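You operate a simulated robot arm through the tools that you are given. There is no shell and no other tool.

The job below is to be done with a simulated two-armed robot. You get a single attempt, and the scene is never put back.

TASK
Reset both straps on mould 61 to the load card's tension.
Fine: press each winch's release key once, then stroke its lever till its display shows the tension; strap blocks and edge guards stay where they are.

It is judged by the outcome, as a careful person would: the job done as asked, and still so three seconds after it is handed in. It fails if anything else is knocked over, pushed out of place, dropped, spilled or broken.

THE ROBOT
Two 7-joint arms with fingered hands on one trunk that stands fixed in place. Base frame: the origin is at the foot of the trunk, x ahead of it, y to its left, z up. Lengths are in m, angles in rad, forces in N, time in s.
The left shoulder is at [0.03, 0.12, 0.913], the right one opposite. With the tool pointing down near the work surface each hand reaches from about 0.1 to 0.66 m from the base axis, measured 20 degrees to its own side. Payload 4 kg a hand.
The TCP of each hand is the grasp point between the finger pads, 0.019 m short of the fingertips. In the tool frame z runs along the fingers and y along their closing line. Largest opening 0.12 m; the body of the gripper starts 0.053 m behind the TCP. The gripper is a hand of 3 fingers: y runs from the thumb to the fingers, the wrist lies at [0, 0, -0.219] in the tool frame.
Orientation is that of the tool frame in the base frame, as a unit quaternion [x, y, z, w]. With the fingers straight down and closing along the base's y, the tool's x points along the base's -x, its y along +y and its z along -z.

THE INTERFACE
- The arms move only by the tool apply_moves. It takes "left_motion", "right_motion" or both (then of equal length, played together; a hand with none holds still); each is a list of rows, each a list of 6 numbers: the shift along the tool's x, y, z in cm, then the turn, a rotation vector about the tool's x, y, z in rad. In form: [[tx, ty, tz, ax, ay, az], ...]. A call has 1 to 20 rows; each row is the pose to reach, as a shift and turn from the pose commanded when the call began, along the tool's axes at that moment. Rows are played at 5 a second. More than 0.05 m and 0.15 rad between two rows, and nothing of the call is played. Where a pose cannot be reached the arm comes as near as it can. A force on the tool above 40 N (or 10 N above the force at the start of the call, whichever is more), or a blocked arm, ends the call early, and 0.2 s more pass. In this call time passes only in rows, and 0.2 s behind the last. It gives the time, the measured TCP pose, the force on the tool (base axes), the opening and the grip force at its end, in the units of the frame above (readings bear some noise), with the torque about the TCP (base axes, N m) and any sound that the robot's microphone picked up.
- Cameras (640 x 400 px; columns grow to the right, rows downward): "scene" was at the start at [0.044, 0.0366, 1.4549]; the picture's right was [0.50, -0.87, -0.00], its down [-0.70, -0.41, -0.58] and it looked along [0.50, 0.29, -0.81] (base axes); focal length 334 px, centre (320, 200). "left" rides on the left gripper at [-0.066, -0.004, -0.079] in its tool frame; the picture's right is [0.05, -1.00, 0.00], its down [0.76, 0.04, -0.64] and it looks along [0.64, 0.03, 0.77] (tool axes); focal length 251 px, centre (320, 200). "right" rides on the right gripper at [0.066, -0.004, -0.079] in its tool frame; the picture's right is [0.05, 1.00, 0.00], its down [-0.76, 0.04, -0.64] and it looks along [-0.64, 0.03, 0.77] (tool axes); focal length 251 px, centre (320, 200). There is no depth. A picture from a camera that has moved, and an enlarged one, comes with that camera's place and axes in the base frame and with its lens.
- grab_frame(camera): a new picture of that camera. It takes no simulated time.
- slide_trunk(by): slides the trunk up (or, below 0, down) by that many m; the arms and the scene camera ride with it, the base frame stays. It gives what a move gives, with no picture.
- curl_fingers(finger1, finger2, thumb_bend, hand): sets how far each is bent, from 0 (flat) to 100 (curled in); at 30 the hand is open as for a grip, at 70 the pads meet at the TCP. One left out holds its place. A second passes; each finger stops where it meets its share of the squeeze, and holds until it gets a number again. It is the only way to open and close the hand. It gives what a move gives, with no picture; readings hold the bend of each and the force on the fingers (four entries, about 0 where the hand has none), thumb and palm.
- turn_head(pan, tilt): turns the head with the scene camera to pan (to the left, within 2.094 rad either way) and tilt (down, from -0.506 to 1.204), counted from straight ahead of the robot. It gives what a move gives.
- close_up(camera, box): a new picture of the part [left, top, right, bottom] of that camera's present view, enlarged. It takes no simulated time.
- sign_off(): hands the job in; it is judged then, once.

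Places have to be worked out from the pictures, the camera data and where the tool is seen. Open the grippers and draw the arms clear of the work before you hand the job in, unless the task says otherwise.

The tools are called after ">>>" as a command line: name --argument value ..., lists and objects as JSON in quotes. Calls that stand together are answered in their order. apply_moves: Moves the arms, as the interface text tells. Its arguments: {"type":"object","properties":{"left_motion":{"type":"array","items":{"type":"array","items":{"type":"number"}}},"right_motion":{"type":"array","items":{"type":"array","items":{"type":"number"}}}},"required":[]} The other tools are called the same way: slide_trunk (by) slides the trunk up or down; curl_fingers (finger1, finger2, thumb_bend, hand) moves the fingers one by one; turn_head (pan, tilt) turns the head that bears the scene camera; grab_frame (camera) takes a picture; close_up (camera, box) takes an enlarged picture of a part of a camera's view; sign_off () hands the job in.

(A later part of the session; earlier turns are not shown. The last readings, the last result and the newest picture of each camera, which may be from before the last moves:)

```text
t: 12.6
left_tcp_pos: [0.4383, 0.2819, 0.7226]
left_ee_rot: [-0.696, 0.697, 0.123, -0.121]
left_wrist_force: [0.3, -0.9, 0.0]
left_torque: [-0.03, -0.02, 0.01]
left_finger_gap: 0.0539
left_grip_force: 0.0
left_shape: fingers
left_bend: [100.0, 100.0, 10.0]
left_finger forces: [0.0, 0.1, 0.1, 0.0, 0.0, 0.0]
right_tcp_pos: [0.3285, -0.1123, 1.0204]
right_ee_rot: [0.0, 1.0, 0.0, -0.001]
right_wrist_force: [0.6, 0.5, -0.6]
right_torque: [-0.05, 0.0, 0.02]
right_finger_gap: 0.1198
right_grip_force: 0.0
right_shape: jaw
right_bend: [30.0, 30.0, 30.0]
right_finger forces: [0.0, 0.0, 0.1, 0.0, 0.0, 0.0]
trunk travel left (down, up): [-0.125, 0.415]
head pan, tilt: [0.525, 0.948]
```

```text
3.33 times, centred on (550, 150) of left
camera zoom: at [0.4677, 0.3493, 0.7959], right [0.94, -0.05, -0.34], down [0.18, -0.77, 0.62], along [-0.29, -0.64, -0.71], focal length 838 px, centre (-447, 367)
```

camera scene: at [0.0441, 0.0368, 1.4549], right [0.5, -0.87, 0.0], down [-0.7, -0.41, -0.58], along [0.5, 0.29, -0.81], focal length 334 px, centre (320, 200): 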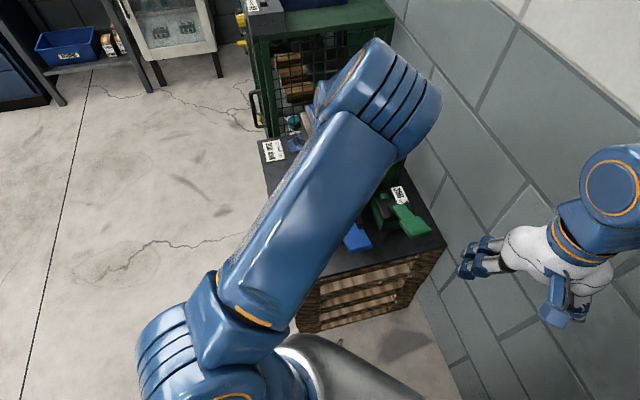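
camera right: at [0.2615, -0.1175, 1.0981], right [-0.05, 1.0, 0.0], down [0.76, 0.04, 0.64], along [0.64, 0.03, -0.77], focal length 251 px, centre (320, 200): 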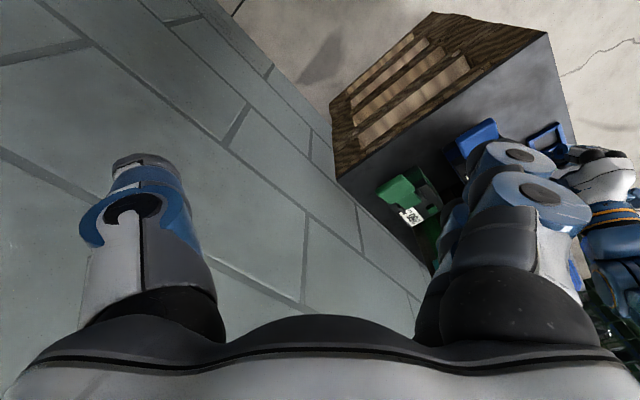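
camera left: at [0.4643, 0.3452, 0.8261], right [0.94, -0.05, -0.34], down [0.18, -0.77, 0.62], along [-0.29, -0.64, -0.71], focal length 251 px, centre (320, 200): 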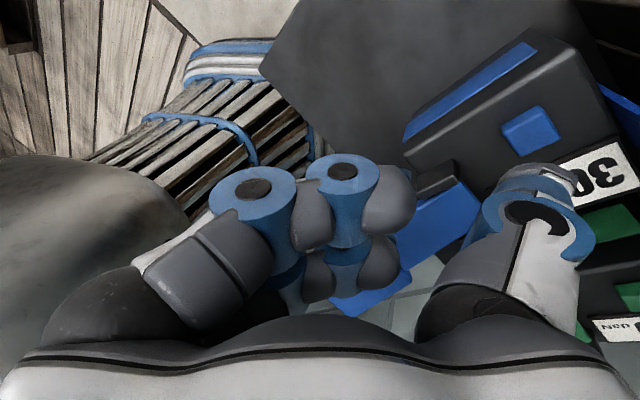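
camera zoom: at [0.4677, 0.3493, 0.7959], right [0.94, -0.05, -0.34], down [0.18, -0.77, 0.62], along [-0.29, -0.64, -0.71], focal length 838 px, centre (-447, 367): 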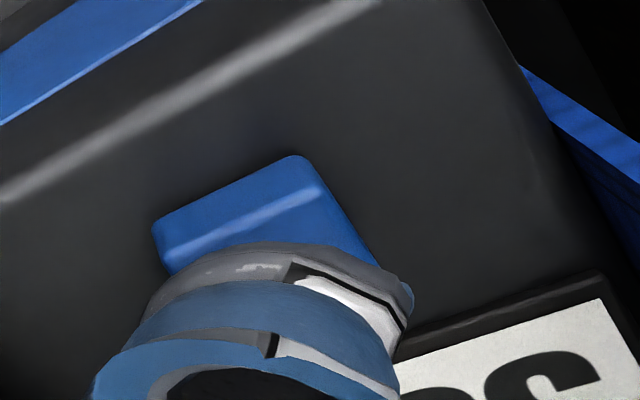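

There's no contact yet and the key is still centred under the tip. I'll keep descending in about 2 mm rows.

>>> apply_moves --left_motion '[[0, -0.07, 0.19, 0, 0, 0], [0, -0.14, 0.38, 0, 0, 0]]'

>>> close_up --camera "left" --box '[460, 90, 640, 210]'

```text
t: 13.2
left_tcp_pos: [0.4397, 0.2816, 0.7188]
left_ee_rot: [0.696, -0.696, -0.124, 0.121]
left_wrist_force: [0.0, 0.0, -0.6]
left_torque: [0.0, 0.02, -0.02]
left_finger_gap: 0.0541
left_grip_force: 0.1
left_shape: fingers
left_bend: [100.0, 100.0, 10.0]
left_finger forces: [0.1, 0.1, 0.0, 0.0, 0.0, 0.0]
right_tcp_pos: [0.329, -0.1125, 1.0198]
right_ee_rot: [0.0, 1.0, 0.001, 0.0]
right_wrist_force: [0.7, 0.1, 0.1]
right_torque: [0.03, 0.01, 0.01]
right_finger_gap: 0.1198
right_grip_force: 0.0
right_shape: jaw
right_bend: [30.0, 30.0, 30.0]
right_finger forces: [0.0, 0.0, 0.1, 0.0, 0.0, 0.1]
trunk travel left (down, up): [-0.125, 0.415]
head pan, tilt: [0.525, 0.948]
```

```text
3.33 times, centred on (550, 150) of left
camera zoom: at [0.4681, 0.3493, 0.7923], right [0.94, -0.05, -0.34], down [0.18, -0.77, 0.62], along [-0.29, -0.64, -0.71], focal length 838 px, centre (-447, 367)
```

zoom: 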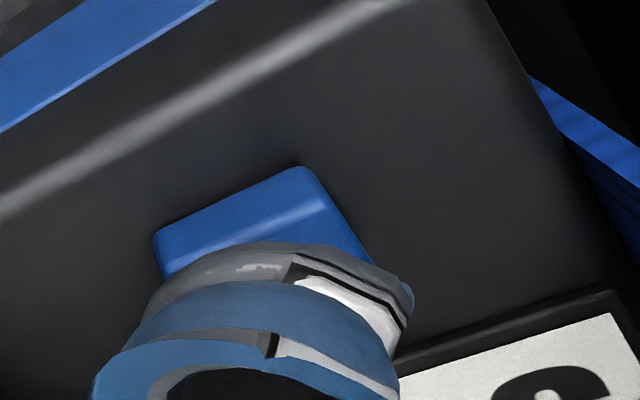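

Still no contact force. I'll continue downward with small rows.

>>> apply_moves --left_motion '[[0, -0.07, 0.19, 0, 0, 0], [0, -0.1, 0.28, 0, 0, 0], [0, -0.14, 0.38, 0, 0, 0]]'

>>> close_up --camera "left" --box '[460, 90, 640, 210]'

```text
t: 14.0
left_tcp_pos: [0.4394, 0.2837, 0.716]
left_ee_rot: [-0.696, 0.697, 0.123, -0.121]
left_wrist_force: [-0.1, 0.2, -0.3]
left_torque: [0.0, 0.02, 0.02]
left_finger_gap: 0.0536
left_grip_force: 0.1
left_shape: fingers
left_bend: [100.0, 100.0, 10.0]
left_finger forces: [0.0, 0.0, 0.1, 0.0, 0.1, 0.0]
right_tcp_pos: [0.3283, -0.113, 1.0193]
right_ee_rot: [0.0, 1.0, 0.0, 0.0]
right_wrist_force: [-0.2, 0.0, 1.0]
right_torque: [0.02, 0.03, 0.01]
right_finger_gap: 0.1197
right_grip_force: 0.0
right_shape: jaw
right_bend: [30.0, 30.0, 30.0]
right_finger forces: [0.0, 0.0, 0.0, 0.0, 0.0, 0.1]
trunk travel left (down, up): [-0.125, 0.415]
head pan, tilt: [0.525, 0.948]
```

```text
3.33 times, centred on (550, 150) of left
camera zoom: at [0.4688, 0.3497, 0.7884], right [0.94, -0.05, -0.34], down [0.18, -0.77, 0.62], along [-0.29, -0.64, -0.71], focal length 838 px, centre (-447, 367)
```

zoom: 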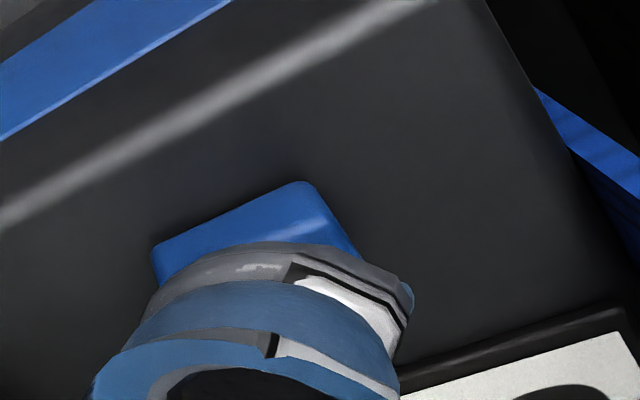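

The key is still not touched, so the tip must be shorter than I assumed. I'll continue slowly.

>>> apply_moves --left_motion '[[0, -0.07, 0.19, 0, 0, 0], [0, -0.1, 0.28, 0, 0, 0], [0, -0.14, 0.38, 0, 0, 0]]'

>>> close_up --camera "left" --box '[460, 90, 640, 210]'

```text
t: 14.8
left_tcp_pos: [0.4387, 0.2832, 0.7105]
left_ee_rot: [-0.696, 0.697, 0.124, -0.121]
left_wrist_force: [0.8, 0.5, -0.3]
left_torque: [-0.04, 0.02, 0.02]
left_finger_gap: 0.0541
left_grip_force: 0.1
left_shape: fingers
left_bend: [100.0, 100.0, 10.0]
left_finger forces: [0.0, 0.0, 0.0, 0.0, 0.0, 0.0]
right_tcp_pos: [0.3288, -0.1132, 1.0195]
right_ee_rot: [0.0, 1.0, 0.0, 0.0]
right_wrist_force: [-0.3, 0.4, -0.4]
right_torque: [0.01, 0.0, -0.01]
right_finger_gap: 0.1201
right_grip_force: 0.1
right_shape: jaw
right_bend: [30.0, 30.0, 30.0]
right_finger forces: [0.0, 0.0, 0.0, 0.1, 0.1, 0.0]
trunk travel left (down, up): [-0.125, 0.415]
head pan, tilt: [0.525, 0.948]
```

```text
3.33 times, centred on (550, 150) of left
camera zoom: at [0.4686, 0.3496, 0.7834], right [0.94, -0.05, -0.34], down [0.18, -0.77, 0.62], along [-0.29, -0.64, -0.71], focal length 838 px, centre (-447, 367)
```

zoom: 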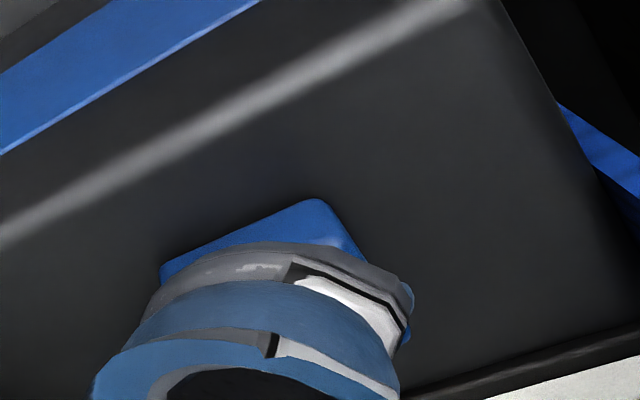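

The key still surrounds the thumb outline with no force reading. I'll keep stepping down.

>>> apply_moves --left_motion '[[0, -0.07, 0.19, 0, 0, 0], [0, -0.1, 0.28, 0, 0, 0], [0, -0.14, 0.38, 0, 0, 0]]'

>>> close_up --camera "left" --box '[460, 90, 640, 210]'

```text
t: 15.6
left_tcp_pos: [0.4395, 0.282, 0.7076]
left_ee_rot: [-0.696, 0.697, 0.124, -0.121]
left_wrist_force: [-1.1, 0.0, 1.2]
left_torque: [0.02, -0.05, 0.05]
left_finger_gap: 0.0537
left_grip_force: 0.6
left_shape: fingers
left_bend: [100.0, 100.0, 10.0]
left_finger forces: [0.1, 0.0, 0.0, 0.0, 0.9, 0.0]
right_tcp_pos: [0.3281, -0.1131, 1.0196]
right_ee_rot: [0.0, 1.0, -0.001, 0.0]
right_wrist_force: [0.2, -0.1, -0.2]
right_torque: [0.0, 0.01, -0.02]
right_finger_gap: 0.1199
right_grip_force: 0.1
right_shape: jaw
right_bend: [30.0, 30.0, 30.0]
right_finger forces: [0.1, 0.0, 0.1, 0.1, 0.1, 0.0]
trunk travel left (down, up): [-0.125, 0.415]
head pan, tilt: [0.525, 0.948]
```

```text
3.33 times, centred on (550, 150) of left
camera zoom: at [0.4686, 0.3495, 0.7799], right [0.94, -0.05, -0.34], down [0.18, -0.77, 0.62], along [-0.29, -0.64, -0.71], focal length 838 px, centre (-447, 367)
```

zoom: 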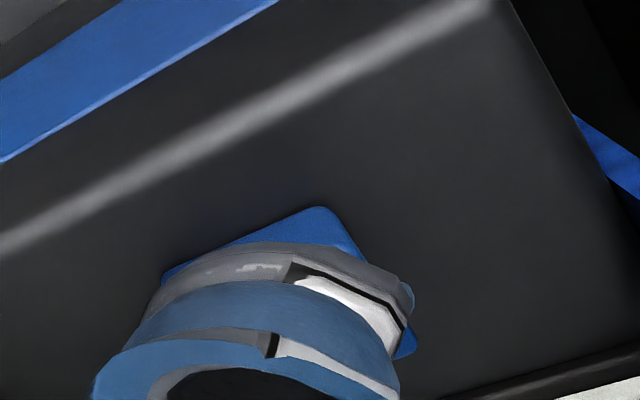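

First contact: the thumb reads 0.9 N. I'll press on downward in one continuous direction and watch for the force and a click.

>>> apply_moves --left_motion '[[0, -0.07, 0.19, 0, 0, 0], [0, -0.14, 0.38, 0, 0, 0]]'

>>> close_up --camera "left" --box '[460, 90, 640, 210]'

```text
t: 16.2
left_tcp_pos: [0.4387, 0.2842, 0.7037]
left_ee_rot: [-0.696, 0.697, 0.123, -0.12]
left_wrist_force: [0.9, -0.6, 2.6]
left_torque: [-0.04, -0.19, -0.07]
left_finger_gap: 0.0542
left_grip_force: 1.2
left_shape: fingers
left_bend: [100.0, 100.0, 10.0]
left_finger forces: [0.1, 0.1, 0.0, 0.0, 2.5, 0.0]
right_tcp_pos: [0.3276, -0.1138, 1.0201]
right_ee_rot: [0.0, 1.0, 0.0, 0.0]
right_wrist_force: [0.5, 0.3, -0.3]
right_torque: [0.01, 0.01, 0.02]
right_finger_gap: 0.1201
right_grip_force: 0.0
right_shape: jaw
right_bend: [30.0, 30.0, 30.0]
right_finger forces: [0.1, 0.0, 0.0, 0.0, 0.0, 0.1]
trunk travel left (down, up): [-0.125, 0.415]
head pan, tilt: [0.525, 0.948]
heard: click
```

```text
3.33 times, centred on (550, 150) of left
camera zoom: at [0.4681, 0.3501, 0.7756], right [0.94, -0.06, -0.34], down [0.18, -0.77, 0.62], along [-0.29, -0.64, -0.71], focal length 838 px, centre (-447, 367)
```

zoom: 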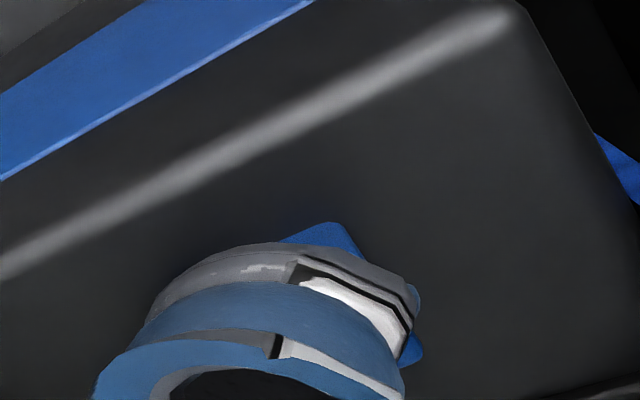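

A click was heard at 2.6 N, so the release key has been pressed. I'll lift straight up without re-pressing and read the display.

>>> apply_moves --left_motion '[[0, 0.34, -0.94, 0, 0, 0], [0, 1.03, -2.81, 0, 0, 0], [0, 2.05, -5.63, 0, 0, 0], [0, 3.42, -9.38, 0, 0, 0]]'

>>> grab_frame --camera "left"

>>> close_up --camera "left" --box '[440, 40, 640, 165]'

```text
t: 17.2
left_tcp_pos: [0.4385, 0.2825, 0.8038]
left_ee_rot: [0.697, -0.696, -0.124, 0.121]
left_wrist_force: [0.3, -0.9, -0.6]
left_torque: [-0.03, 0.01, 0.02]
left_finger_gap: 0.0538
left_grip_force: 0.0
left_shape: fingers
left_bend: [100.0, 100.0, 10.0]
left_finger forces: [0.0, 0.0, 0.1, 0.0, 0.0, 0.1]
right_tcp_pos: [0.3272, -0.1124, 1.0197]
right_ee_rot: [0.0, 1.0, 0.001, 0.0]
right_wrist_force: [0.9, -0.8, -0.5]
right_torque: [-0.01, -0.03, 0.01]
right_finger_gap: 0.12
right_grip_force: 0.0
right_shape: jaw
right_bend: [30.0, 30.0, 30.0]
right_finger forces: [0.1, 0.0, 0.1, 0.0, 0.0, 0.0]
trunk travel left (down, up): [-0.125, 0.415]
head pan, tilt: [0.525, 0.948]
```

```text
taken
camera left: at [0.469, 0.3496, 0.8766], right [0.94, -0.06, -0.34], down [0.18, -0.77, 0.62], along [-0.29, -0.64, -0.71], focal length 251 px, centre (320, 200)
```

left: 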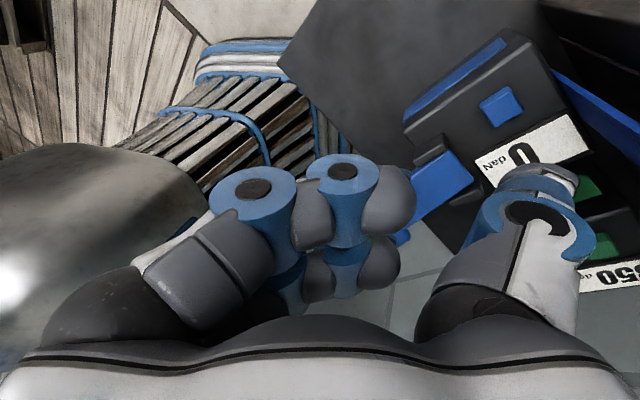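

```text
3.20 times, centred on (540, 102) of left
camera zoom: at [0.469, 0.3496, 0.8766], right [0.94, -0.06, -0.34], down [0.18, -0.77, 0.62], along [-0.29, -0.64, -0.71], focal length 805 px, centre (-384, 512)
```

zoom: 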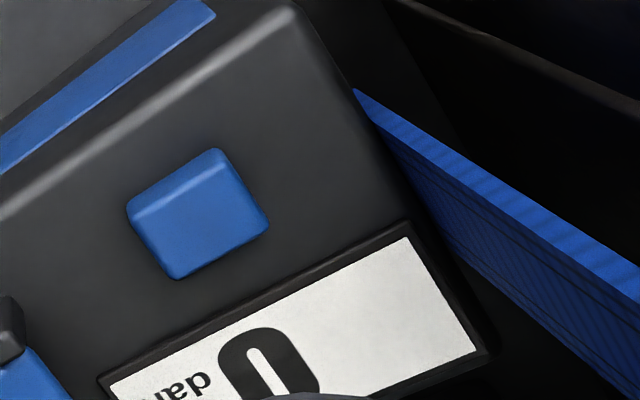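

The blue display now reads 0 daN and the strap and guards look unmoved. Next I'll close the left hand into a firm three-finger tip for the lever.

>>> curl_fingers --hand "left" --finger1 70 --finger2 70 --thumb_bend 70

>>> apply_moves --left_motion '[[2.1, 0, -1.0, 0.06, 0, 0], [4.2, 0, -1.0, 0.12, 0, 0], [6.3, 0, -1.0, 0.18, 0, 0], [8.4, 0, -1.0, 0.24, 0, 0], [10.5, 0, -0.8, 0.3, 0, 0], [12.45, 0, -0.65, 0.35, 0, 0]]' --right_motion '[[0, 0, 0, 0, 0, -0.149], [0, 0, 0, 0, 0, -0.298], [0, 0, 0, 0, 0, -0.447], [0, 0, 0, 0, 0, -0.596], [0, 0, 0, 0, 0, -0.745], [0, 0, 0, 0, 0, -0.894]]'

>>> grab_frame --camera "left"

>>> grab_frame --camera "right"

>>> grab_frame --camera "scene"

```text
t: 18.2
left_tcp_pos: [0.4401, 0.2834, 0.8028]
left_ee_rot: [-0.696, 0.697, 0.124, -0.122]
left_wrist_force: [-0.3, -0.5, -0.5]
left_torque: [0.0, 0.02, -0.01]
left_finger_gap: 0.0102
left_grip_force: 0.0
left_shape: fingers
left_bend: [71.0, 71.0, 70.0]
left_finger forces: [0.0, 0.0, 0.1, 0.0, 0.1, 0.1]
right_tcp_pos: [0.3281, -0.1131, 1.0198]
right_ee_rot: [-0.001, 1.0, 0.0, 0.0]
right_wrist_force: [-0.4, 0.3, -0.4]
right_torque: [0.03, 0.01, -0.03]
right_finger_gap: 0.1198
right_grip_force: 0.1
right_shape: jaw
right_bend: [30.0, 30.0, 30.0]
right_finger forces: [0.0, 0.1, 0.0, 0.0, 0.0, 0.1]
trunk travel left (down, up): [-0.125, 0.415]
head pan, tilt: [0.525, 0.948]
```

```text
t: 19.6
left_tcp_pos: [0.4388, 0.1587, 0.8081]
left_ee_rot: [-0.707, 0.708, 0.0, 0.002]
left_wrist_force: [-0.9, -0.8, -0.3]
left_torque: [-0.01, -0.03, 0.03]
left_finger_gap: 0.0102
left_grip_force: 0.2
left_shape: fingers
left_bend: [71.0, 71.0, 70.0]
left_finger forces: [0.1, 0.0, 0.0, 0.0, 0.1, 0.0]
right_tcp_pos: [0.3265, -0.1129, 1.018]
right_ee_rot: [-0.434, 0.901, 0.0, 0.0]
right_wrist_force: [0.0, 0.0, 0.4]
right_torque: [0.0, 0.0, -0.02]
right_finger_gap: 0.1202
right_grip_force: 0.1
right_shape: jaw
right_bend: [30.0, 30.0, 30.0]
right_finger forces: [0.0, 0.1, 0.0, 0.0, 0.0, 0.0]
trunk travel left (down, up): [-0.125, 0.415]
head pan, tilt: [0.525, 0.948]
```

```text
taken
camera left: at [0.4416, 0.225, 0.8869], right [1.0, -0.06, 0.0], down [-0.05, -0.77, 0.64], along [-0.03, -0.64, -0.77], focal length 251 px, centre (320, 200)
```

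left: 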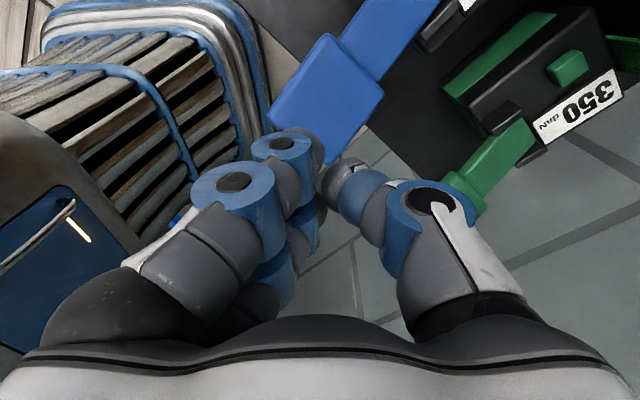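

```text
taken
camera right: at [0.288, -0.1683, 1.0974], right [-0.81, 0.58, 0.0], down [0.45, 0.62, 0.64], along [0.37, 0.52, -0.77], focal length 251 px, centre (320, 200)
```

right: 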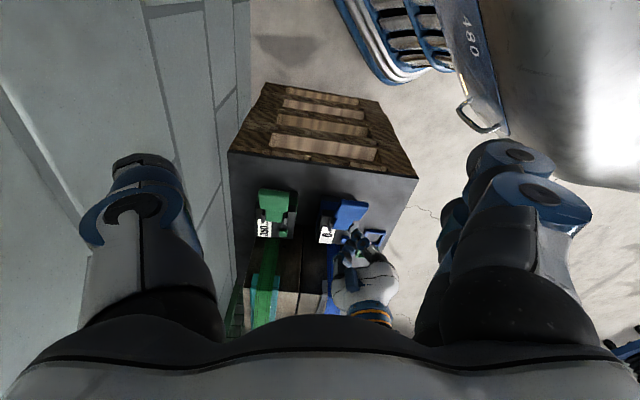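

```text
taken
camera scene: at [0.0437, 0.0362, 1.4549], right [0.5, -0.87, 0.0], down [-0.7, -0.41, -0.58], along [0.5, 0.29, -0.81], focal length 334 px, centre (320, 200)
```

scene: 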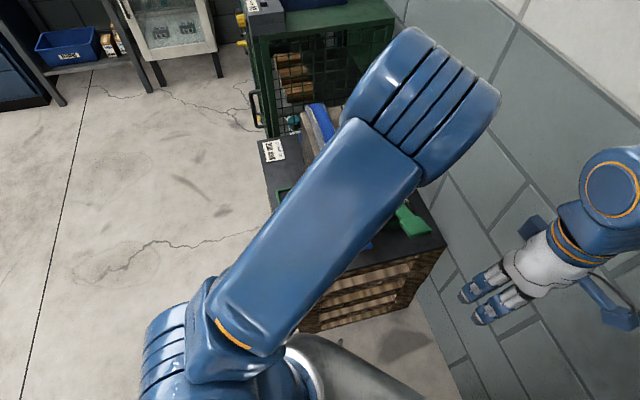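

The right camera now sees both displays between its fingers, so it can read them. The paddle centre is about (0.444, 0.168, 0.71), and the closed fingertips are above it. I'll check the reading first.

>>> close_up --camera "right" --box '[230, 170, 410, 290]'

>>> close_up --camera "left" --box '[240, 0, 440, 200]'

```text
3.33 times, centred on (320, 230) of right
camera zoom: at [0.288, -0.1683, 1.0974], right [-0.81, 0.58, 0.0], down [0.45, 0.62, 0.64], along [0.37, 0.52, -0.77], focal length 838 px, centre (320, 100)
```

zoom: 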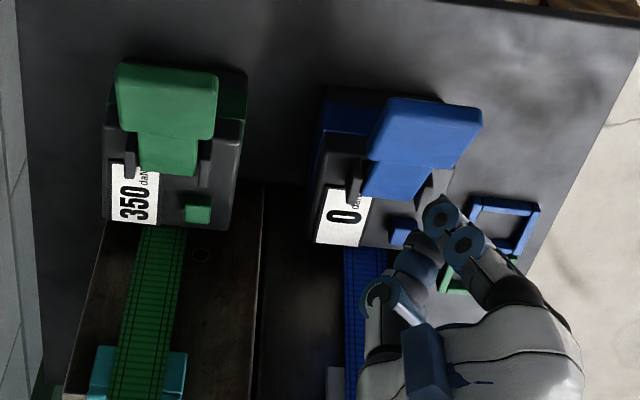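

```text
2.00 times, centred on (340, 100) of left
camera zoom: at [0.4416, 0.225, 0.8869], right [1.0, -0.06, 0.0], down [-0.05, -0.77, 0.64], along [-0.03, -0.64, -0.77], focal length 503 px, centre (280, 400)
```

zoom: 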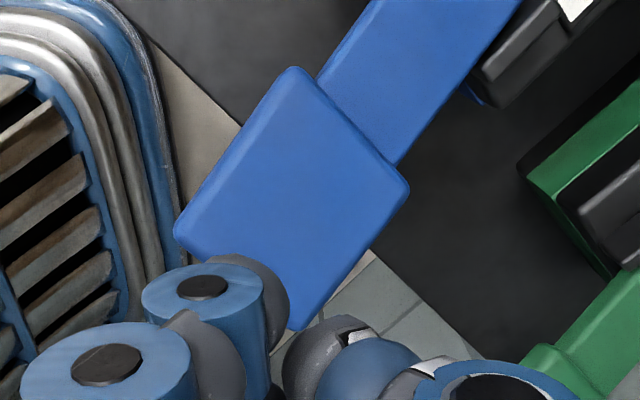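

Blue reads 0 and green 350, with a clear line of sight. I'll shift 0.6 cm to centre on the paddle and push down in 1 cm rows until the lever bottoms or I reach 6–7 cm of travel.

>>> apply_moves --left_motion '[[-0.6, -0.2, 2.5, 0, 0, 0], [-0.6, -0.2, 5.0, 0, 0, 0], [-0.6, -0.2, 6.5, 0, 0, 0], [-0.6, -0.2, 7.5, 0, 0, 0], [-0.6, -0.2, 8.5, 0, 0, 0], [-0.6, -0.2, 9.5, 0, 0, 0]]'

>>> grab_frame --camera "left"

>>> close_up --camera "right" --box '[230, 170, 410, 290]'

```text
t: 21.0
left_tcp_pos: [0.4425, 0.1654, 0.7153]
left_ee_rot: [-0.706, 0.708, -0.001, 0.002]
left_wrist_force: [0.5, -0.9, 3.7]
left_torque: [-0.08, 0.06, 0.0]
left_finger_gap: 0.0106
left_grip_force: 1.8
left_shape: fingers
left_bend: [71.0, 71.0, 70.0]
left_finger forces: [0.0, 4.0, 0.0, 0.1, 0.0, 0.0]
right_tcp_pos: [0.3266, -0.114, 1.0192]
right_ee_rot: [-0.432, 0.902, 0.0, 0.0]
right_wrist_force: [0.4, 0.6, 0.4]
right_torque: [0.01, 0.0, 0.0]
right_finger_gap: 0.12
right_grip_force: 0.1
right_shape: jaw
right_bend: [30.0, 30.0, 30.0]
right_finger forces: [0.1, 0.1, 0.1, 0.1, 0.1, 0.0]
trunk travel left (down, up): [-0.125, 0.415]
head pan, tilt: [0.525, 0.948]
```

```text
taken
camera left: at [0.4453, 0.2316, 0.7933], right [1.0, -0.06, 0.0], down [-0.04, -0.77, 0.64], along [-0.03, -0.64, -0.77], focal length 251 px, centre (320, 200)
```

left: 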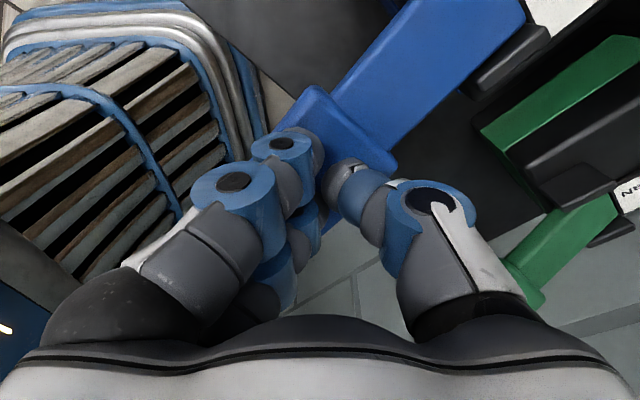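

```text
3.33 times, centred on (320, 230) of right
camera zoom: at [0.2879, -0.168, 1.0974], right [-0.81, 0.58, 0.0], down [0.45, 0.62, 0.64], along [0.38, 0.52, -0.77], focal length 838 px, centre (320, 100)
```

zoom: 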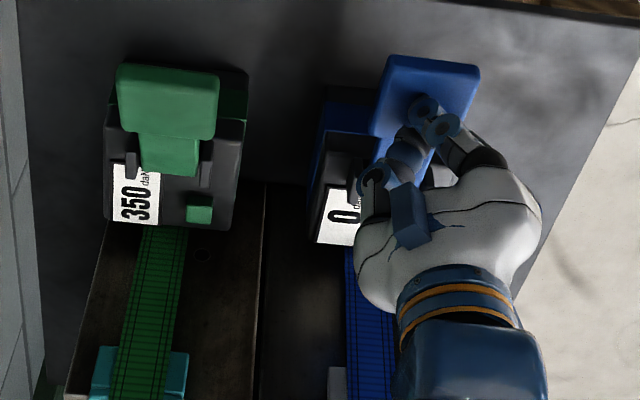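

The lever is yielding at about 4 N and the display still shows 0 midway. I'll continue the stroke down to the end.

>>> apply_moves --left_motion '[[0, 0, 1.0, 0, 0, 0], [0, 0, 2.0, 0, 0, 0]]'

>>> close_up --camera "right" --box '[230, 170, 410, 290]'

>>> grab_frame --camera "left"

```text
t: 21.6
left_tcp_pos: [0.4418, 0.1633, 0.6941]
left_ee_rot: [-0.707, 0.707, 0.0, 0.002]
left_wrist_force: [-3.3, -0.5, 10.6]
left_torque: [0.21, 0.18, 0.07]
left_finger_gap: 0.0099
left_grip_force: 5.4
left_shape: fingers
left_bend: [71.0, 71.0, 70.0]
left_finger forces: [10.8, 0.0, 0.0, 0.0, 0.1, 0.1]
right_tcp_pos: [0.3259, -0.1142, 1.0195]
right_ee_rot: [-0.432, 0.902, 0.0, -0.001]
right_wrist_force: [-0.5, 0.3, 1.1]
right_torque: [-0.04, -0.01, 0.0]
right_finger_gap: 0.12
right_grip_force: 0.0
right_shape: jaw
right_bend: [30.0, 30.0, 30.0]
right_finger forces: [0.0, 0.1, 0.0, 0.1, 0.0, 0.1]
trunk travel left (down, up): [-0.125, 0.415]
head pan, tilt: [0.525, 0.948]
```

```text
3.33 times, centred on (320, 230) of right
camera zoom: at [0.2872, -0.1683, 1.0977], right [-0.81, 0.58, 0.0], down [0.45, 0.62, 0.64], along [0.38, 0.52, -0.77], focal length 838 px, centre (320, 100)
```

zoom: 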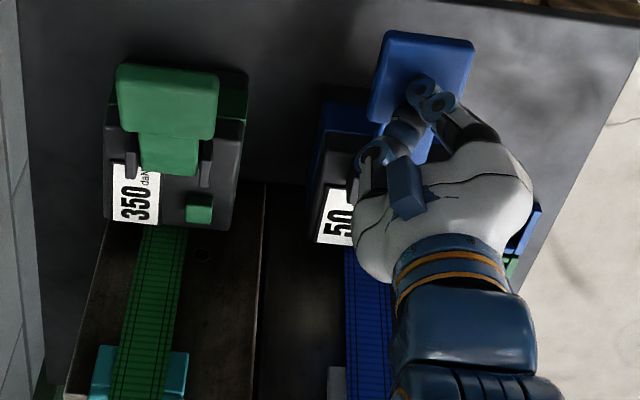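

```text
taken
camera left: at [0.4454, 0.2315, 0.7732], right [1.0, -0.06, 0.0], down [-0.05, -0.77, 0.64], along [-0.03, -0.64, -0.77], focal length 251 px, centre (320, 200)
```

left: 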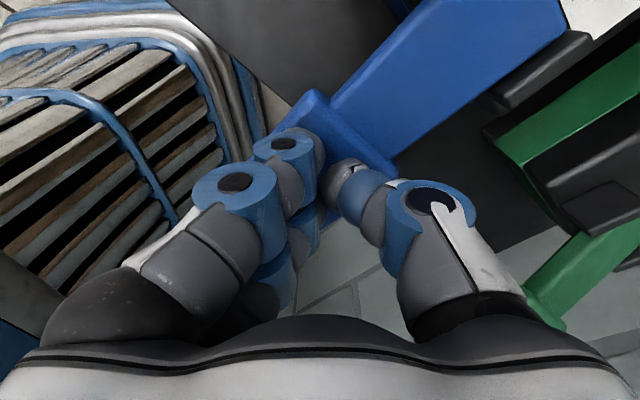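

The display jumped to 50 at the bottom of the stroke, so one stroke adds 50 and four are needed. I'll lift to let the lever return and check that it springs back.

>>> apply_moves --left_motion '[[0, 0, -1.5, 0, 0, 0], [0, 0, -3.0, 0, 0, 0], [0, 0, -4.5, 0, 0, 0], [0, 0, -6.0, 0, 0, 0]]'

>>> close_up --camera "right" --box '[230, 170, 410, 290]'

>>> grab_frame --camera "left"

```text
t: 22.6
left_tcp_pos: [0.4408, 0.166, 0.7545]
left_ee_rot: [-0.706, 0.708, 0.001, 0.002]
left_wrist_force: [-0.5, -0.5, 0.6]
left_torque: [0.0, -0.03, 0.0]
left_finger_gap: 0.0104
left_grip_force: 0.1
left_shape: fingers
left_bend: [71.0, 71.0, 70.0]
left_finger forces: [0.0, 0.0, 0.1, 0.0, 0.0, 0.1]
right_tcp_pos: [0.3279, -0.1124, 1.0194]
right_ee_rot: [-0.432, 0.902, 0.0, 0.0]
right_wrist_force: [0.6, -0.6, 0.7]
right_torque: [0.0, -0.05, 0.01]
right_finger_gap: 0.12
right_grip_force: 0.0
right_shape: jaw
right_bend: [30.0, 30.0, 30.0]
right_finger forces: [0.0, 0.0, 0.1, 0.0, 0.0, 0.1]
trunk travel left (down, up): [-0.125, 0.415]
head pan, tilt: [0.525, 0.948]
```

```text
3.33 times, centred on (320, 230) of right
camera zoom: at [0.2879, -0.168, 1.0974], right [-0.81, 0.58, 0.0], down [0.45, 0.62, 0.64], along [0.38, 0.52, -0.77], focal length 838 px, centre (320, 100)
```

zoom: 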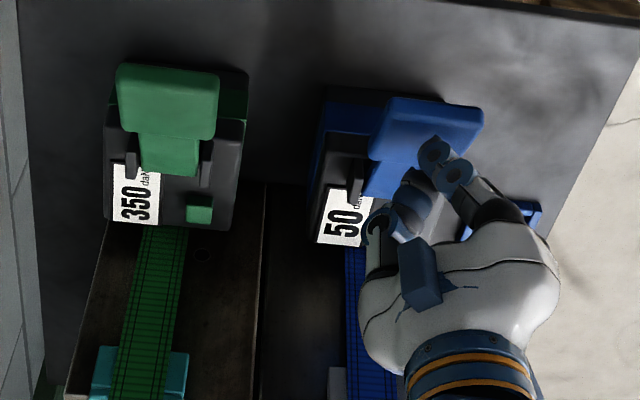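

```text
taken
camera left: at [0.4441, 0.2322, 0.8319], right [1.0, -0.06, 0.0], down [-0.04, -0.77, 0.64], along [-0.03, -0.64, -0.77], focal length 251 px, centre (320, 200)
```

left: 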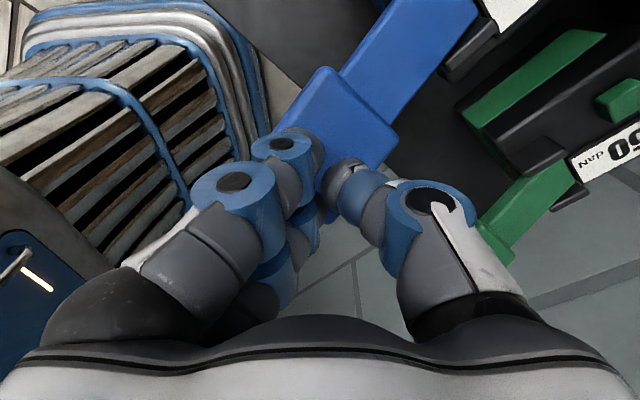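

The lever sprang back and the display holds at 50. I'll do the second stroke over the same 6 cm travel, down and back up.

>>> apply_moves --left_motion '[[0, 0, 1.5, 0, 0, 0], [0, 0, 3.0, 0, 0, 0], [0, 0, 4.5, 0, 0, 0], [0, 0, 6.0, 0, 0, 0], [0, 0, 6.0, 0, 0, 0], [0, 0, 4.5, 0, 0, 0], [0, 0, 3.0, 0, 0, 0], [0, 0, 1.5, 0, 0, 0], [0, 0, 0, 0, 0, 0]]'

>>> close_up --camera "right" --box '[230, 170, 410, 290]'

```text
t: 24.6
left_tcp_pos: [0.4415, 0.1667, 0.7538]
left_ee_rot: [-0.706, 0.708, 0.0, 0.001]
left_wrist_force: [-0.4, 0.4, 0.7]
left_torque: [0.02, -0.02, 0.01]
left_finger_gap: 0.0103
left_grip_force: 0.0
left_shape: fingers
left_bend: [71.0, 71.0, 70.0]
left_finger forces: [0.1, 0.0, 0.1, 0.0, 0.0, 0.0]
right_tcp_pos: [0.3274, -0.1124, 1.019]
right_ee_rot: [-0.432, 0.902, 0.0, 0.0]
right_wrist_force: [-0.8, -0.4, 0.7]
right_torque: [0.04, 0.01, 0.0]
right_finger_gap: 0.1195
right_grip_force: 0.0
right_shape: jaw
right_bend: [30.0, 30.0, 30.0]
right_finger forces: [0.1, 0.0, 0.0, 0.1, 0.1, 0.1]
trunk travel left (down, up): [-0.125, 0.415]
head pan, tilt: [0.525, 0.948]
```

```text
3.33 times, centred on (320, 230) of right
camera zoom: at [0.288, -0.168, 1.0974], right [-0.81, 0.58, 0.0], down [0.45, 0.62, 0.64], along [0.38, 0.52, -0.77], focal length 838 px, centre (320, 100)
```

zoom: 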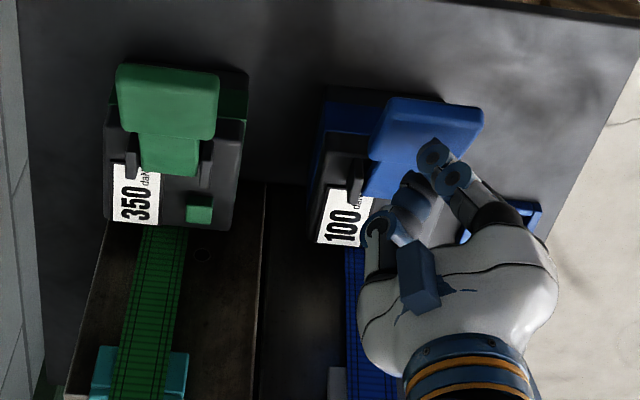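

The display reads 100. Third stroke with the same motion.

>>> apply_moves --left_motion '[[0, 0, 1.5, 0, 0, 0], [0, 0, 3.0, 0, 0, 0], [0, 0, 4.5, 0, 0, 0], [0, 0, 6.0, 0, 0, 0], [0, 0, 6.0, 0, 0, 0], [0, 0, 4.5, 0, 0, 0], [0, 0, 3.0, 0, 0, 0], [0, 0, 1.5, 0, 0, 0], [0, 0, 0, 0, 0, 0]]'

>>> close_up --camera "right" --box '[230, 170, 410, 290]'

```text
t: 26.6
left_tcp_pos: [0.4409, 0.1632, 0.7536]
left_ee_rot: [-0.706, 0.709, 0.0, 0.002]
left_wrist_force: [-0.2, 0.6, 0.7]
left_torque: [0.01, 0.01, 0.0]
left_finger_gap: 0.0106
left_grip_force: 0.2
left_shape: fingers
left_bend: [71.0, 71.0, 70.0]
left_finger forces: [0.0, 0.0, 0.0, 0.1, 0.0, 0.0]
right_tcp_pos: [0.3264, -0.1135, 1.0195]
right_ee_rot: [-0.432, 0.902, 0.0, 0.0]
right_wrist_force: [0.3, -0.1, -0.6]
right_torque: [0.01, 0.0, -0.01]
right_finger_gap: 0.1199
right_grip_force: 0.0
right_shape: jaw
right_bend: [30.0, 30.0, 30.0]
right_finger forces: [0.1, 0.0, 0.0, 0.0, 0.0, 0.1]
trunk travel left (down, up): [-0.125, 0.415]
head pan, tilt: [0.525, 0.948]
```

```text
3.33 times, centred on (320, 230) of right
camera zoom: at [0.288, -0.168, 1.0974], right [-0.81, 0.58, 0.0], down [0.45, 0.62, 0.64], along [0.38, 0.52, -0.77], focal length 838 px, centre (320, 100)
```

zoom: 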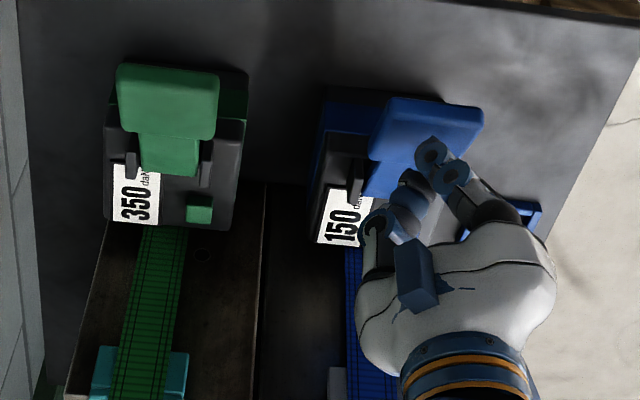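

The display reads 150. One last stroke for the blue winch.

>>> apply_moves --left_motion '[[0, 0, 1.5, 0, 0, 0], [0, 0, 3.0, 0, 0, 0], [0, 0, 4.5, 0, 0, 0], [0, 0, 6.0, 0, 0, 0], [0, 0, 6.0, 0, 0, 0], [0, 0, 4.5, 0, 0, 0], [0, 0, 3.0, 0, 0, 0], [0, 0, 1.5, 0, 0, 0], [0, 0, 0, 0, 0, 0]]'

>>> close_up --camera "right" --box '[230, 170, 410, 290]'

```text
t: 28.6
left_tcp_pos: [0.4419, 0.1645, 0.7532]
left_ee_rot: [-0.707, 0.707, 0.001, 0.001]
left_wrist_force: [0.7, -0.8, 0.3]
left_torque: [0.02, -0.01, -0.01]
left_finger_gap: 0.0103
left_grip_force: 0.0
left_shape: fingers
left_bend: [71.0, 71.0, 70.0]
left_finger forces: [0.0, 0.0, 0.1, 0.0, 0.0, 0.1]
right_tcp_pos: [0.3263, -0.1138, 1.0195]
right_ee_rot: [-0.432, 0.902, 0.0, 0.001]
right_wrist_force: [1.0, 0.6, 0.1]
right_torque: [0.01, -0.01, 0.0]
right_finger_gap: 0.1198
right_grip_force: 0.1
right_shape: jaw
right_bend: [30.0, 30.0, 30.0]
right_finger forces: [0.0, 0.1, 0.1, 0.0, 0.0, 0.0]
trunk travel left (down, up): [-0.125, 0.415]
head pan, tilt: [0.525, 0.948]
```

```text
3.33 times, centred on (320, 230) of right
camera zoom: at [0.2879, -0.168, 1.0974], right [-0.81, 0.58, 0.0], down [0.45, 0.62, 0.64], along [0.38, 0.52, -0.77], focal length 838 px, centre (320, 100)
```

zoom: 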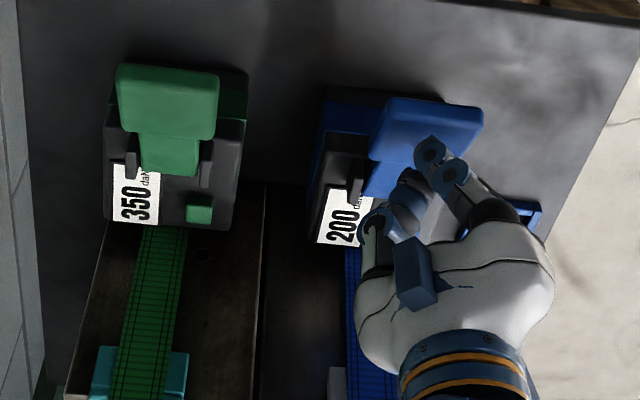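

Blue is at 200 daN. I'll lift clear of its lever and reshape the hand into the thumb poker for the green key.

>>> apply_moves --left_motion '[[0, 0, -3, 0, 0, 0], [0, 0, -6, 0, 0, 0], [0, 0, -9, 0, 0, 0]]'

>>> curl_fingers --hand "left" --finger1 100 --finger2 100 --thumb_bend 10

>>> apply_moves --left_motion '[[0.66, -2.66, 0.3, -0.0866, 0.0153, -0.0863], [1.32, -5.32, 0.8, -0.1732, 0.0305, -0.1727], [1.98, -7.98, 1.5, -0.2598, 0.0458, -0.259], [2.64, -10.65, 2.3, -0.3464, 0.0611, -0.3454]]'

>>> grab_frame --camera "left"

>>> grab_frame --camera "right"

>>> grab_frame --camera "scene"

```text
t: 29.4
left_tcp_pos: [0.4389, 0.1668, 0.8461]
left_ee_rot: [-0.706, 0.708, 0.0, 0.003]
left_wrist_force: [0.5, -0.3, 0.3]
left_torque: [0.0, 0.03, -0.03]
left_finger_gap: 0.0101
left_grip_force: 0.1
left_shape: fingers
left_bend: [71.0, 71.0, 70.0]
left_finger forces: [0.0, 0.0, 0.1, 0.1, 0.0, 0.1]
right_tcp_pos: [0.3261, -0.1137, 1.0188]
right_ee_rot: [-0.432, 0.902, 0.0, 0.0]
right_wrist_force: [-0.4, -1.0, -0.2]
right_torque: [-0.03, 0.01, 0.04]
right_finger_gap: 0.12
right_grip_force: 0.1
right_shape: jaw
right_bend: [30.0, 30.0, 30.0]
right_finger forces: [0.0, 0.1, 0.1, 0.0, 0.0, 0.0]
trunk travel left (down, up): [-0.125, 0.415]
head pan, tilt: [0.525, 0.948]
```

```text
t: 30.4
left_tcp_pos: [0.4402, 0.1653, 0.8444]
left_ee_rot: [-0.707, 0.707, 0.0, 0.003]
left_wrist_force: [-0.3, 0.6, -0.6]
left_torque: [-0.02, -0.01, -0.03]
left_finger_gap: 0.0537
left_grip_force: 0.1
left_shape: fingers
left_bend: [100.0, 100.0, 10.0]
left_finger forces: [0.0, 0.0, 0.0, 0.0, 0.0, 0.0]
right_tcp_pos: [0.3262, -0.1144, 1.0182]
right_ee_rot: [-0.432, 0.902, 0.0, 0.0]
right_wrist_force: [0.5, -0.6, -0.5]
right_torque: [0.04, -0.04, -0.03]
right_finger_gap: 0.1202
right_grip_force: 0.1
right_shape: jaw
right_bend: [30.0, 30.0, 30.0]
right_finger forces: [0.0, 0.1, 0.0, 0.0, 0.1, 0.0]
trunk travel left (down, up): [-0.125, 0.415]
head pan, tilt: [0.525, 0.948]
```

```text
t: 31.4
left_tcp_pos: [0.5473, 0.1348, 0.8192]
left_ee_rot: [0.806, -0.566, -0.101, 0.14]
left_wrist_force: [-0.2, 0.1, -0.5]
left_torque: [0.0, 0.03, 0.02]
left_finger_gap: 0.0541
left_grip_force: 0.1
left_shape: fingers
left_bend: [100.0, 100.0, 10.0]
left_finger forces: [0.0, 0.1, 0.1, 0.0, 0.1, 0.0]
right_tcp_pos: [0.3272, -0.1143, 1.0174]
right_ee_rot: [-0.432, 0.902, 0.001, -0.001]
right_wrist_force: [0.0, 0.1, -0.2]
right_torque: [0.04, 0.0, 0.02]
right_finger_gap: 0.1198
right_grip_force: 0.1
right_shape: jaw
right_bend: [30.0, 30.0, 30.0]
right_finger forces: [0.0, 0.0, 0.0, 0.0, 0.1, 0.0]
trunk travel left (down, up): [-0.125, 0.415]
head pan, tilt: [0.525, 0.948]
```

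```text
taken
camera left: at [0.5539, 0.208, 0.8917], right [0.9, 0.27, -0.34], down [0.43, -0.66, 0.62], along [-0.06, -0.7, -0.71], focal length 251 px, centre (320, 200)
```

left: 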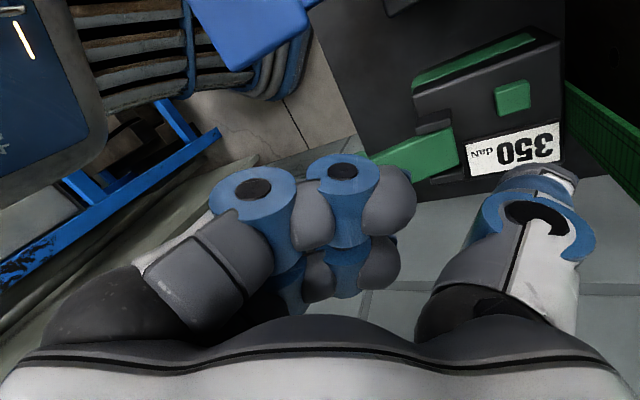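

```text
taken
camera right: at [0.2892, -0.1686, 1.0968], right [-0.81, 0.58, 0.0], down [0.45, 0.62, 0.64], along [0.37, 0.52, -0.77], focal length 251 px, centre (320, 200)
```

right: 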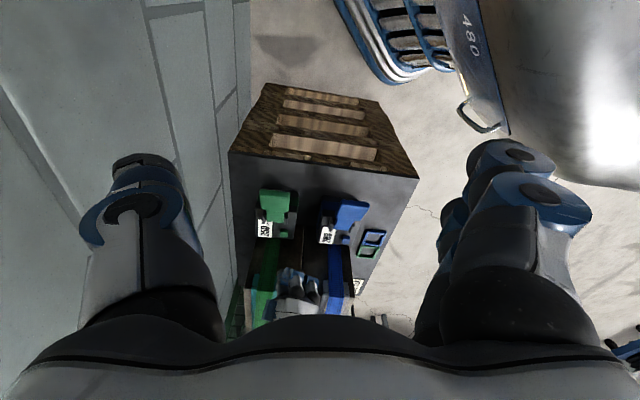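

```text
taken
camera scene: at [0.0455, 0.0357, 1.4548], right [0.5, -0.87, 0.0], down [-0.7, -0.41, -0.58], along [0.5, 0.29, -0.81], focal length 334 px, centre (320, 200)
```

scene: 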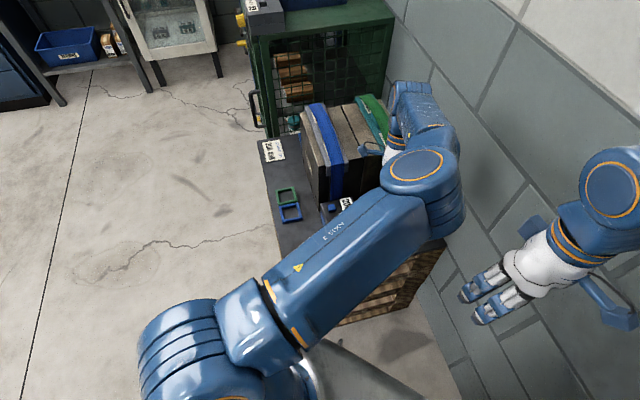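

The green key is at about (0.636, 0.169, 0.672) from this view. From the blue press I know the thumb tip sits at about y = −9.1 cm in the tool frame, so I'll shift 0.9 cm forward and go down 8 cm.

>>> apply_moves --left_motion '[[-0.1, -0.9, 1.8, 0, 0, 0], [-0.17, -1.8, 3.6, 0, 0, 0], [-0.17, -2.7, 5.4, 0, 0, 0], [-0.17, -3.56, 7.21, 0, 0, 0]]'

>>> grab_frame --camera "left"

>>> close_up --camera "left" --box '[460, 90, 640, 210]'

>>> close_up --camera "right" --box '[230, 170, 410, 290]'

```text
t: 32.4
left_tcp_pos: [0.5555, 0.1431, 0.7507]
left_ee_rot: [0.805, -0.567, -0.099, 0.14]
left_wrist_force: [-0.4, -0.5, -0.6]
left_torque: [-0.01, 0.0, -0.01]
left_finger_gap: 0.0538
left_grip_force: 0.0
left_shape: fingers
left_bend: [100.0, 100.0, 10.0]
left_finger forces: [0.0, 0.0, 0.0, 0.0, 0.0, 0.0]
left hand out of reach, approached as far as the arm can: row 4
right_tcp_pos: [0.3266, -0.1133, 1.0189]
right_ee_rot: [-0.432, 0.902, 0.0, 0.0]
right_wrist_force: [0.0, -0.4, -0.6]
right_torque: [0.0, -0.02, -0.02]
right_finger_gap: 0.1199
right_grip_force: 0.1
right_shape: jaw
right_bend: [30.0, 30.0, 30.0]
right_finger forces: [0.0, 0.0, 0.0, 0.0, 0.0, 0.0]
trunk travel left (down, up): [-0.125, 0.415]
head pan, tilt: [0.525, 0.948]
```

```text
taken
camera left: at [0.561, 0.2154, 0.8226], right [0.9, 0.27, -0.34], down [0.43, -0.66, 0.62], along [-0.06, -0.7, -0.71], focal length 251 px, centre (320, 200)
```

left: 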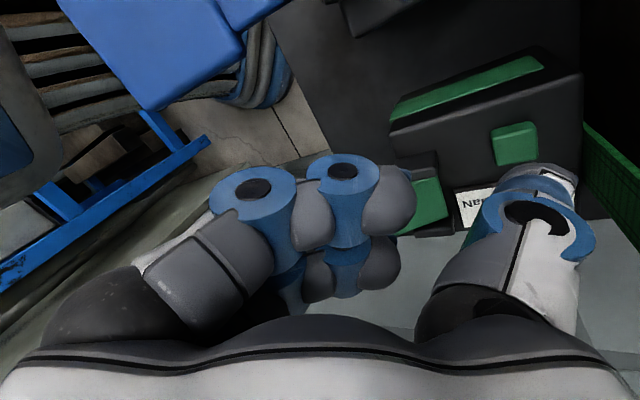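

```text
3.33 times, centred on (550, 150) of left
camera zoom: at [0.561, 0.2154, 0.8226], right [0.9, 0.27, -0.34], down [0.43, -0.66, 0.62], along [-0.06, -0.7, -0.71], focal length 838 px, centre (-447, 367)
```

zoom: 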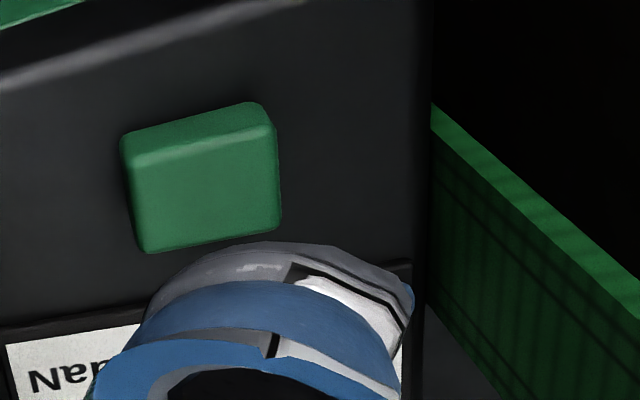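

```text
3.33 times, centred on (320, 230) of right
camera zoom: at [0.2878, -0.1681, 1.0975], right [-0.81, 0.58, 0.0], down [0.45, 0.62, 0.64], along [0.38, 0.52, -0.77], focal length 838 px, centre (320, 100)
```

zoom: 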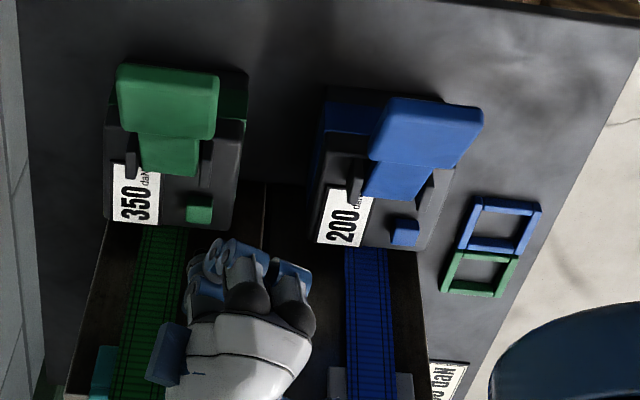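

The arm is at its reach limit with this forward lean, so I won't force it. I'll back up, bend the thumb inward to about 40 (tip closer and lower), and use a nearly upright hand that needs less reach.

>>> apply_moves --left_motion '[[0, 0.85, -2.35, 0, 0, 0], [0, 1.7, -4.7, 0, 0, 0], [0, 2.4, -6.6, 0, 0, 0]]'

>>> curl_fingers --hand "left" --finger1 100 --finger2 100 --thumb_bend 45

>>> grab_frame --camera "left"

>>> close_up --camera "right" --box '[230, 170, 410, 290]'

```text
t: 33.2
left_tcp_pos: [0.5544, 0.1418, 0.8218]
left_ee_rot: [0.807, -0.566, -0.099, 0.139]
left_wrist_force: [-0.2, -0.3, -0.5]
left_torque: [-0.01, 0.0, 0.04]
left_finger_gap: 0.0539
left_grip_force: 0.1
left_shape: fingers
left_bend: [100.0, 100.0, 10.0]
left_finger forces: [0.1, 0.0, 0.1, 0.1, 0.1, 0.0]
right_tcp_pos: [0.327, -0.1134, 1.0193]
right_ee_rot: [-0.432, 0.902, 0.0, 0.0]
right_wrist_force: [0.6, -0.4, -0.4]
right_torque: [-0.02, 0.0, 0.0]
right_finger_gap: 0.1197
right_grip_force: 0.0
right_shape: jaw
right_bend: [30.0, 30.0, 30.0]
right_finger forces: [0.0, 0.0, 0.0, 0.1, 0.1, 0.0]
trunk travel left (down, up): [-0.125, 0.415]
head pan, tilt: [0.525, 0.948]
```

```text
t: 34.2
left_tcp_pos: [0.5545, 0.1424, 0.8206]
left_ee_rot: [0.806, -0.566, -0.1, 0.14]
left_wrist_force: [0.0, -0.5, -0.2]
left_torque: [-0.01, -0.02, 0.01]
left_finger_gap: 0.033
left_grip_force: 0.0
left_shape: fingers
left_bend: [100.0, 100.0, 45.0]
left_finger forces: [0.1, 0.0, 0.0, 0.0, 0.0, 0.1]
right_tcp_pos: [0.327, -0.1139, 1.0187]
right_ee_rot: [-0.432, 0.902, 0.0, 0.0]
right_wrist_force: [-0.5, -0.1, 0.2]
right_torque: [0.01, -0.02, 0.03]
right_finger_gap: 0.1196
right_grip_force: 0.1
right_shape: jaw
right_bend: [30.0, 30.0, 30.0]
right_finger forces: [0.0, 0.1, 0.0, 0.0, 0.0, 0.0]
trunk travel left (down, up): [-0.125, 0.415]
head pan, tilt: [0.525, 0.948]
```

```text
taken
camera left: at [0.5605, 0.2153, 0.8936], right [0.9, 0.27, -0.34], down [0.43, -0.66, 0.62], along [-0.06, -0.7, -0.71], focal length 251 px, centre (320, 200)
```

left: 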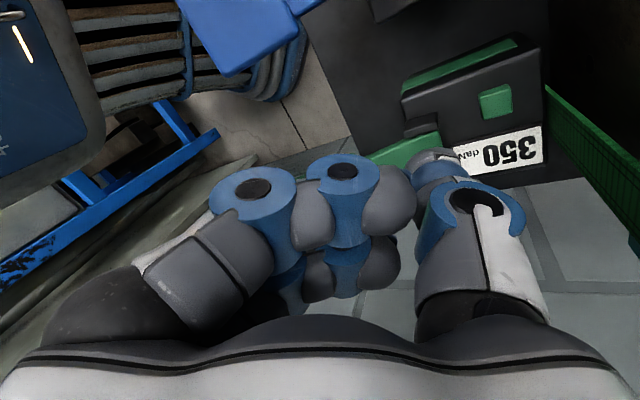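

```text
3.33 times, centred on (320, 230) of right
camera zoom: at [0.2882, -0.168, 1.0973], right [-0.81, 0.58, 0.0], down [0.45, 0.62, 0.64], along [0.38, 0.52, -0.77], focal length 838 px, centre (320, 100)
```

zoom: 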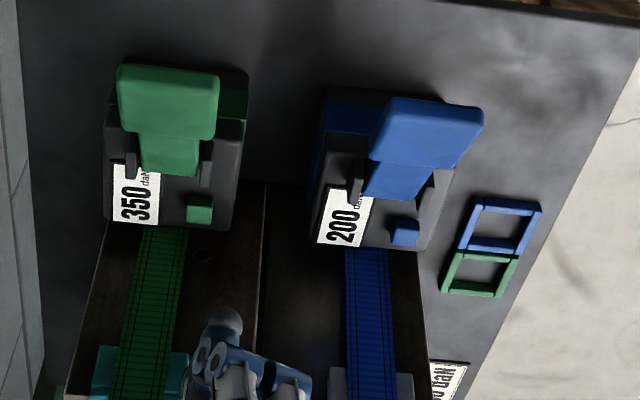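

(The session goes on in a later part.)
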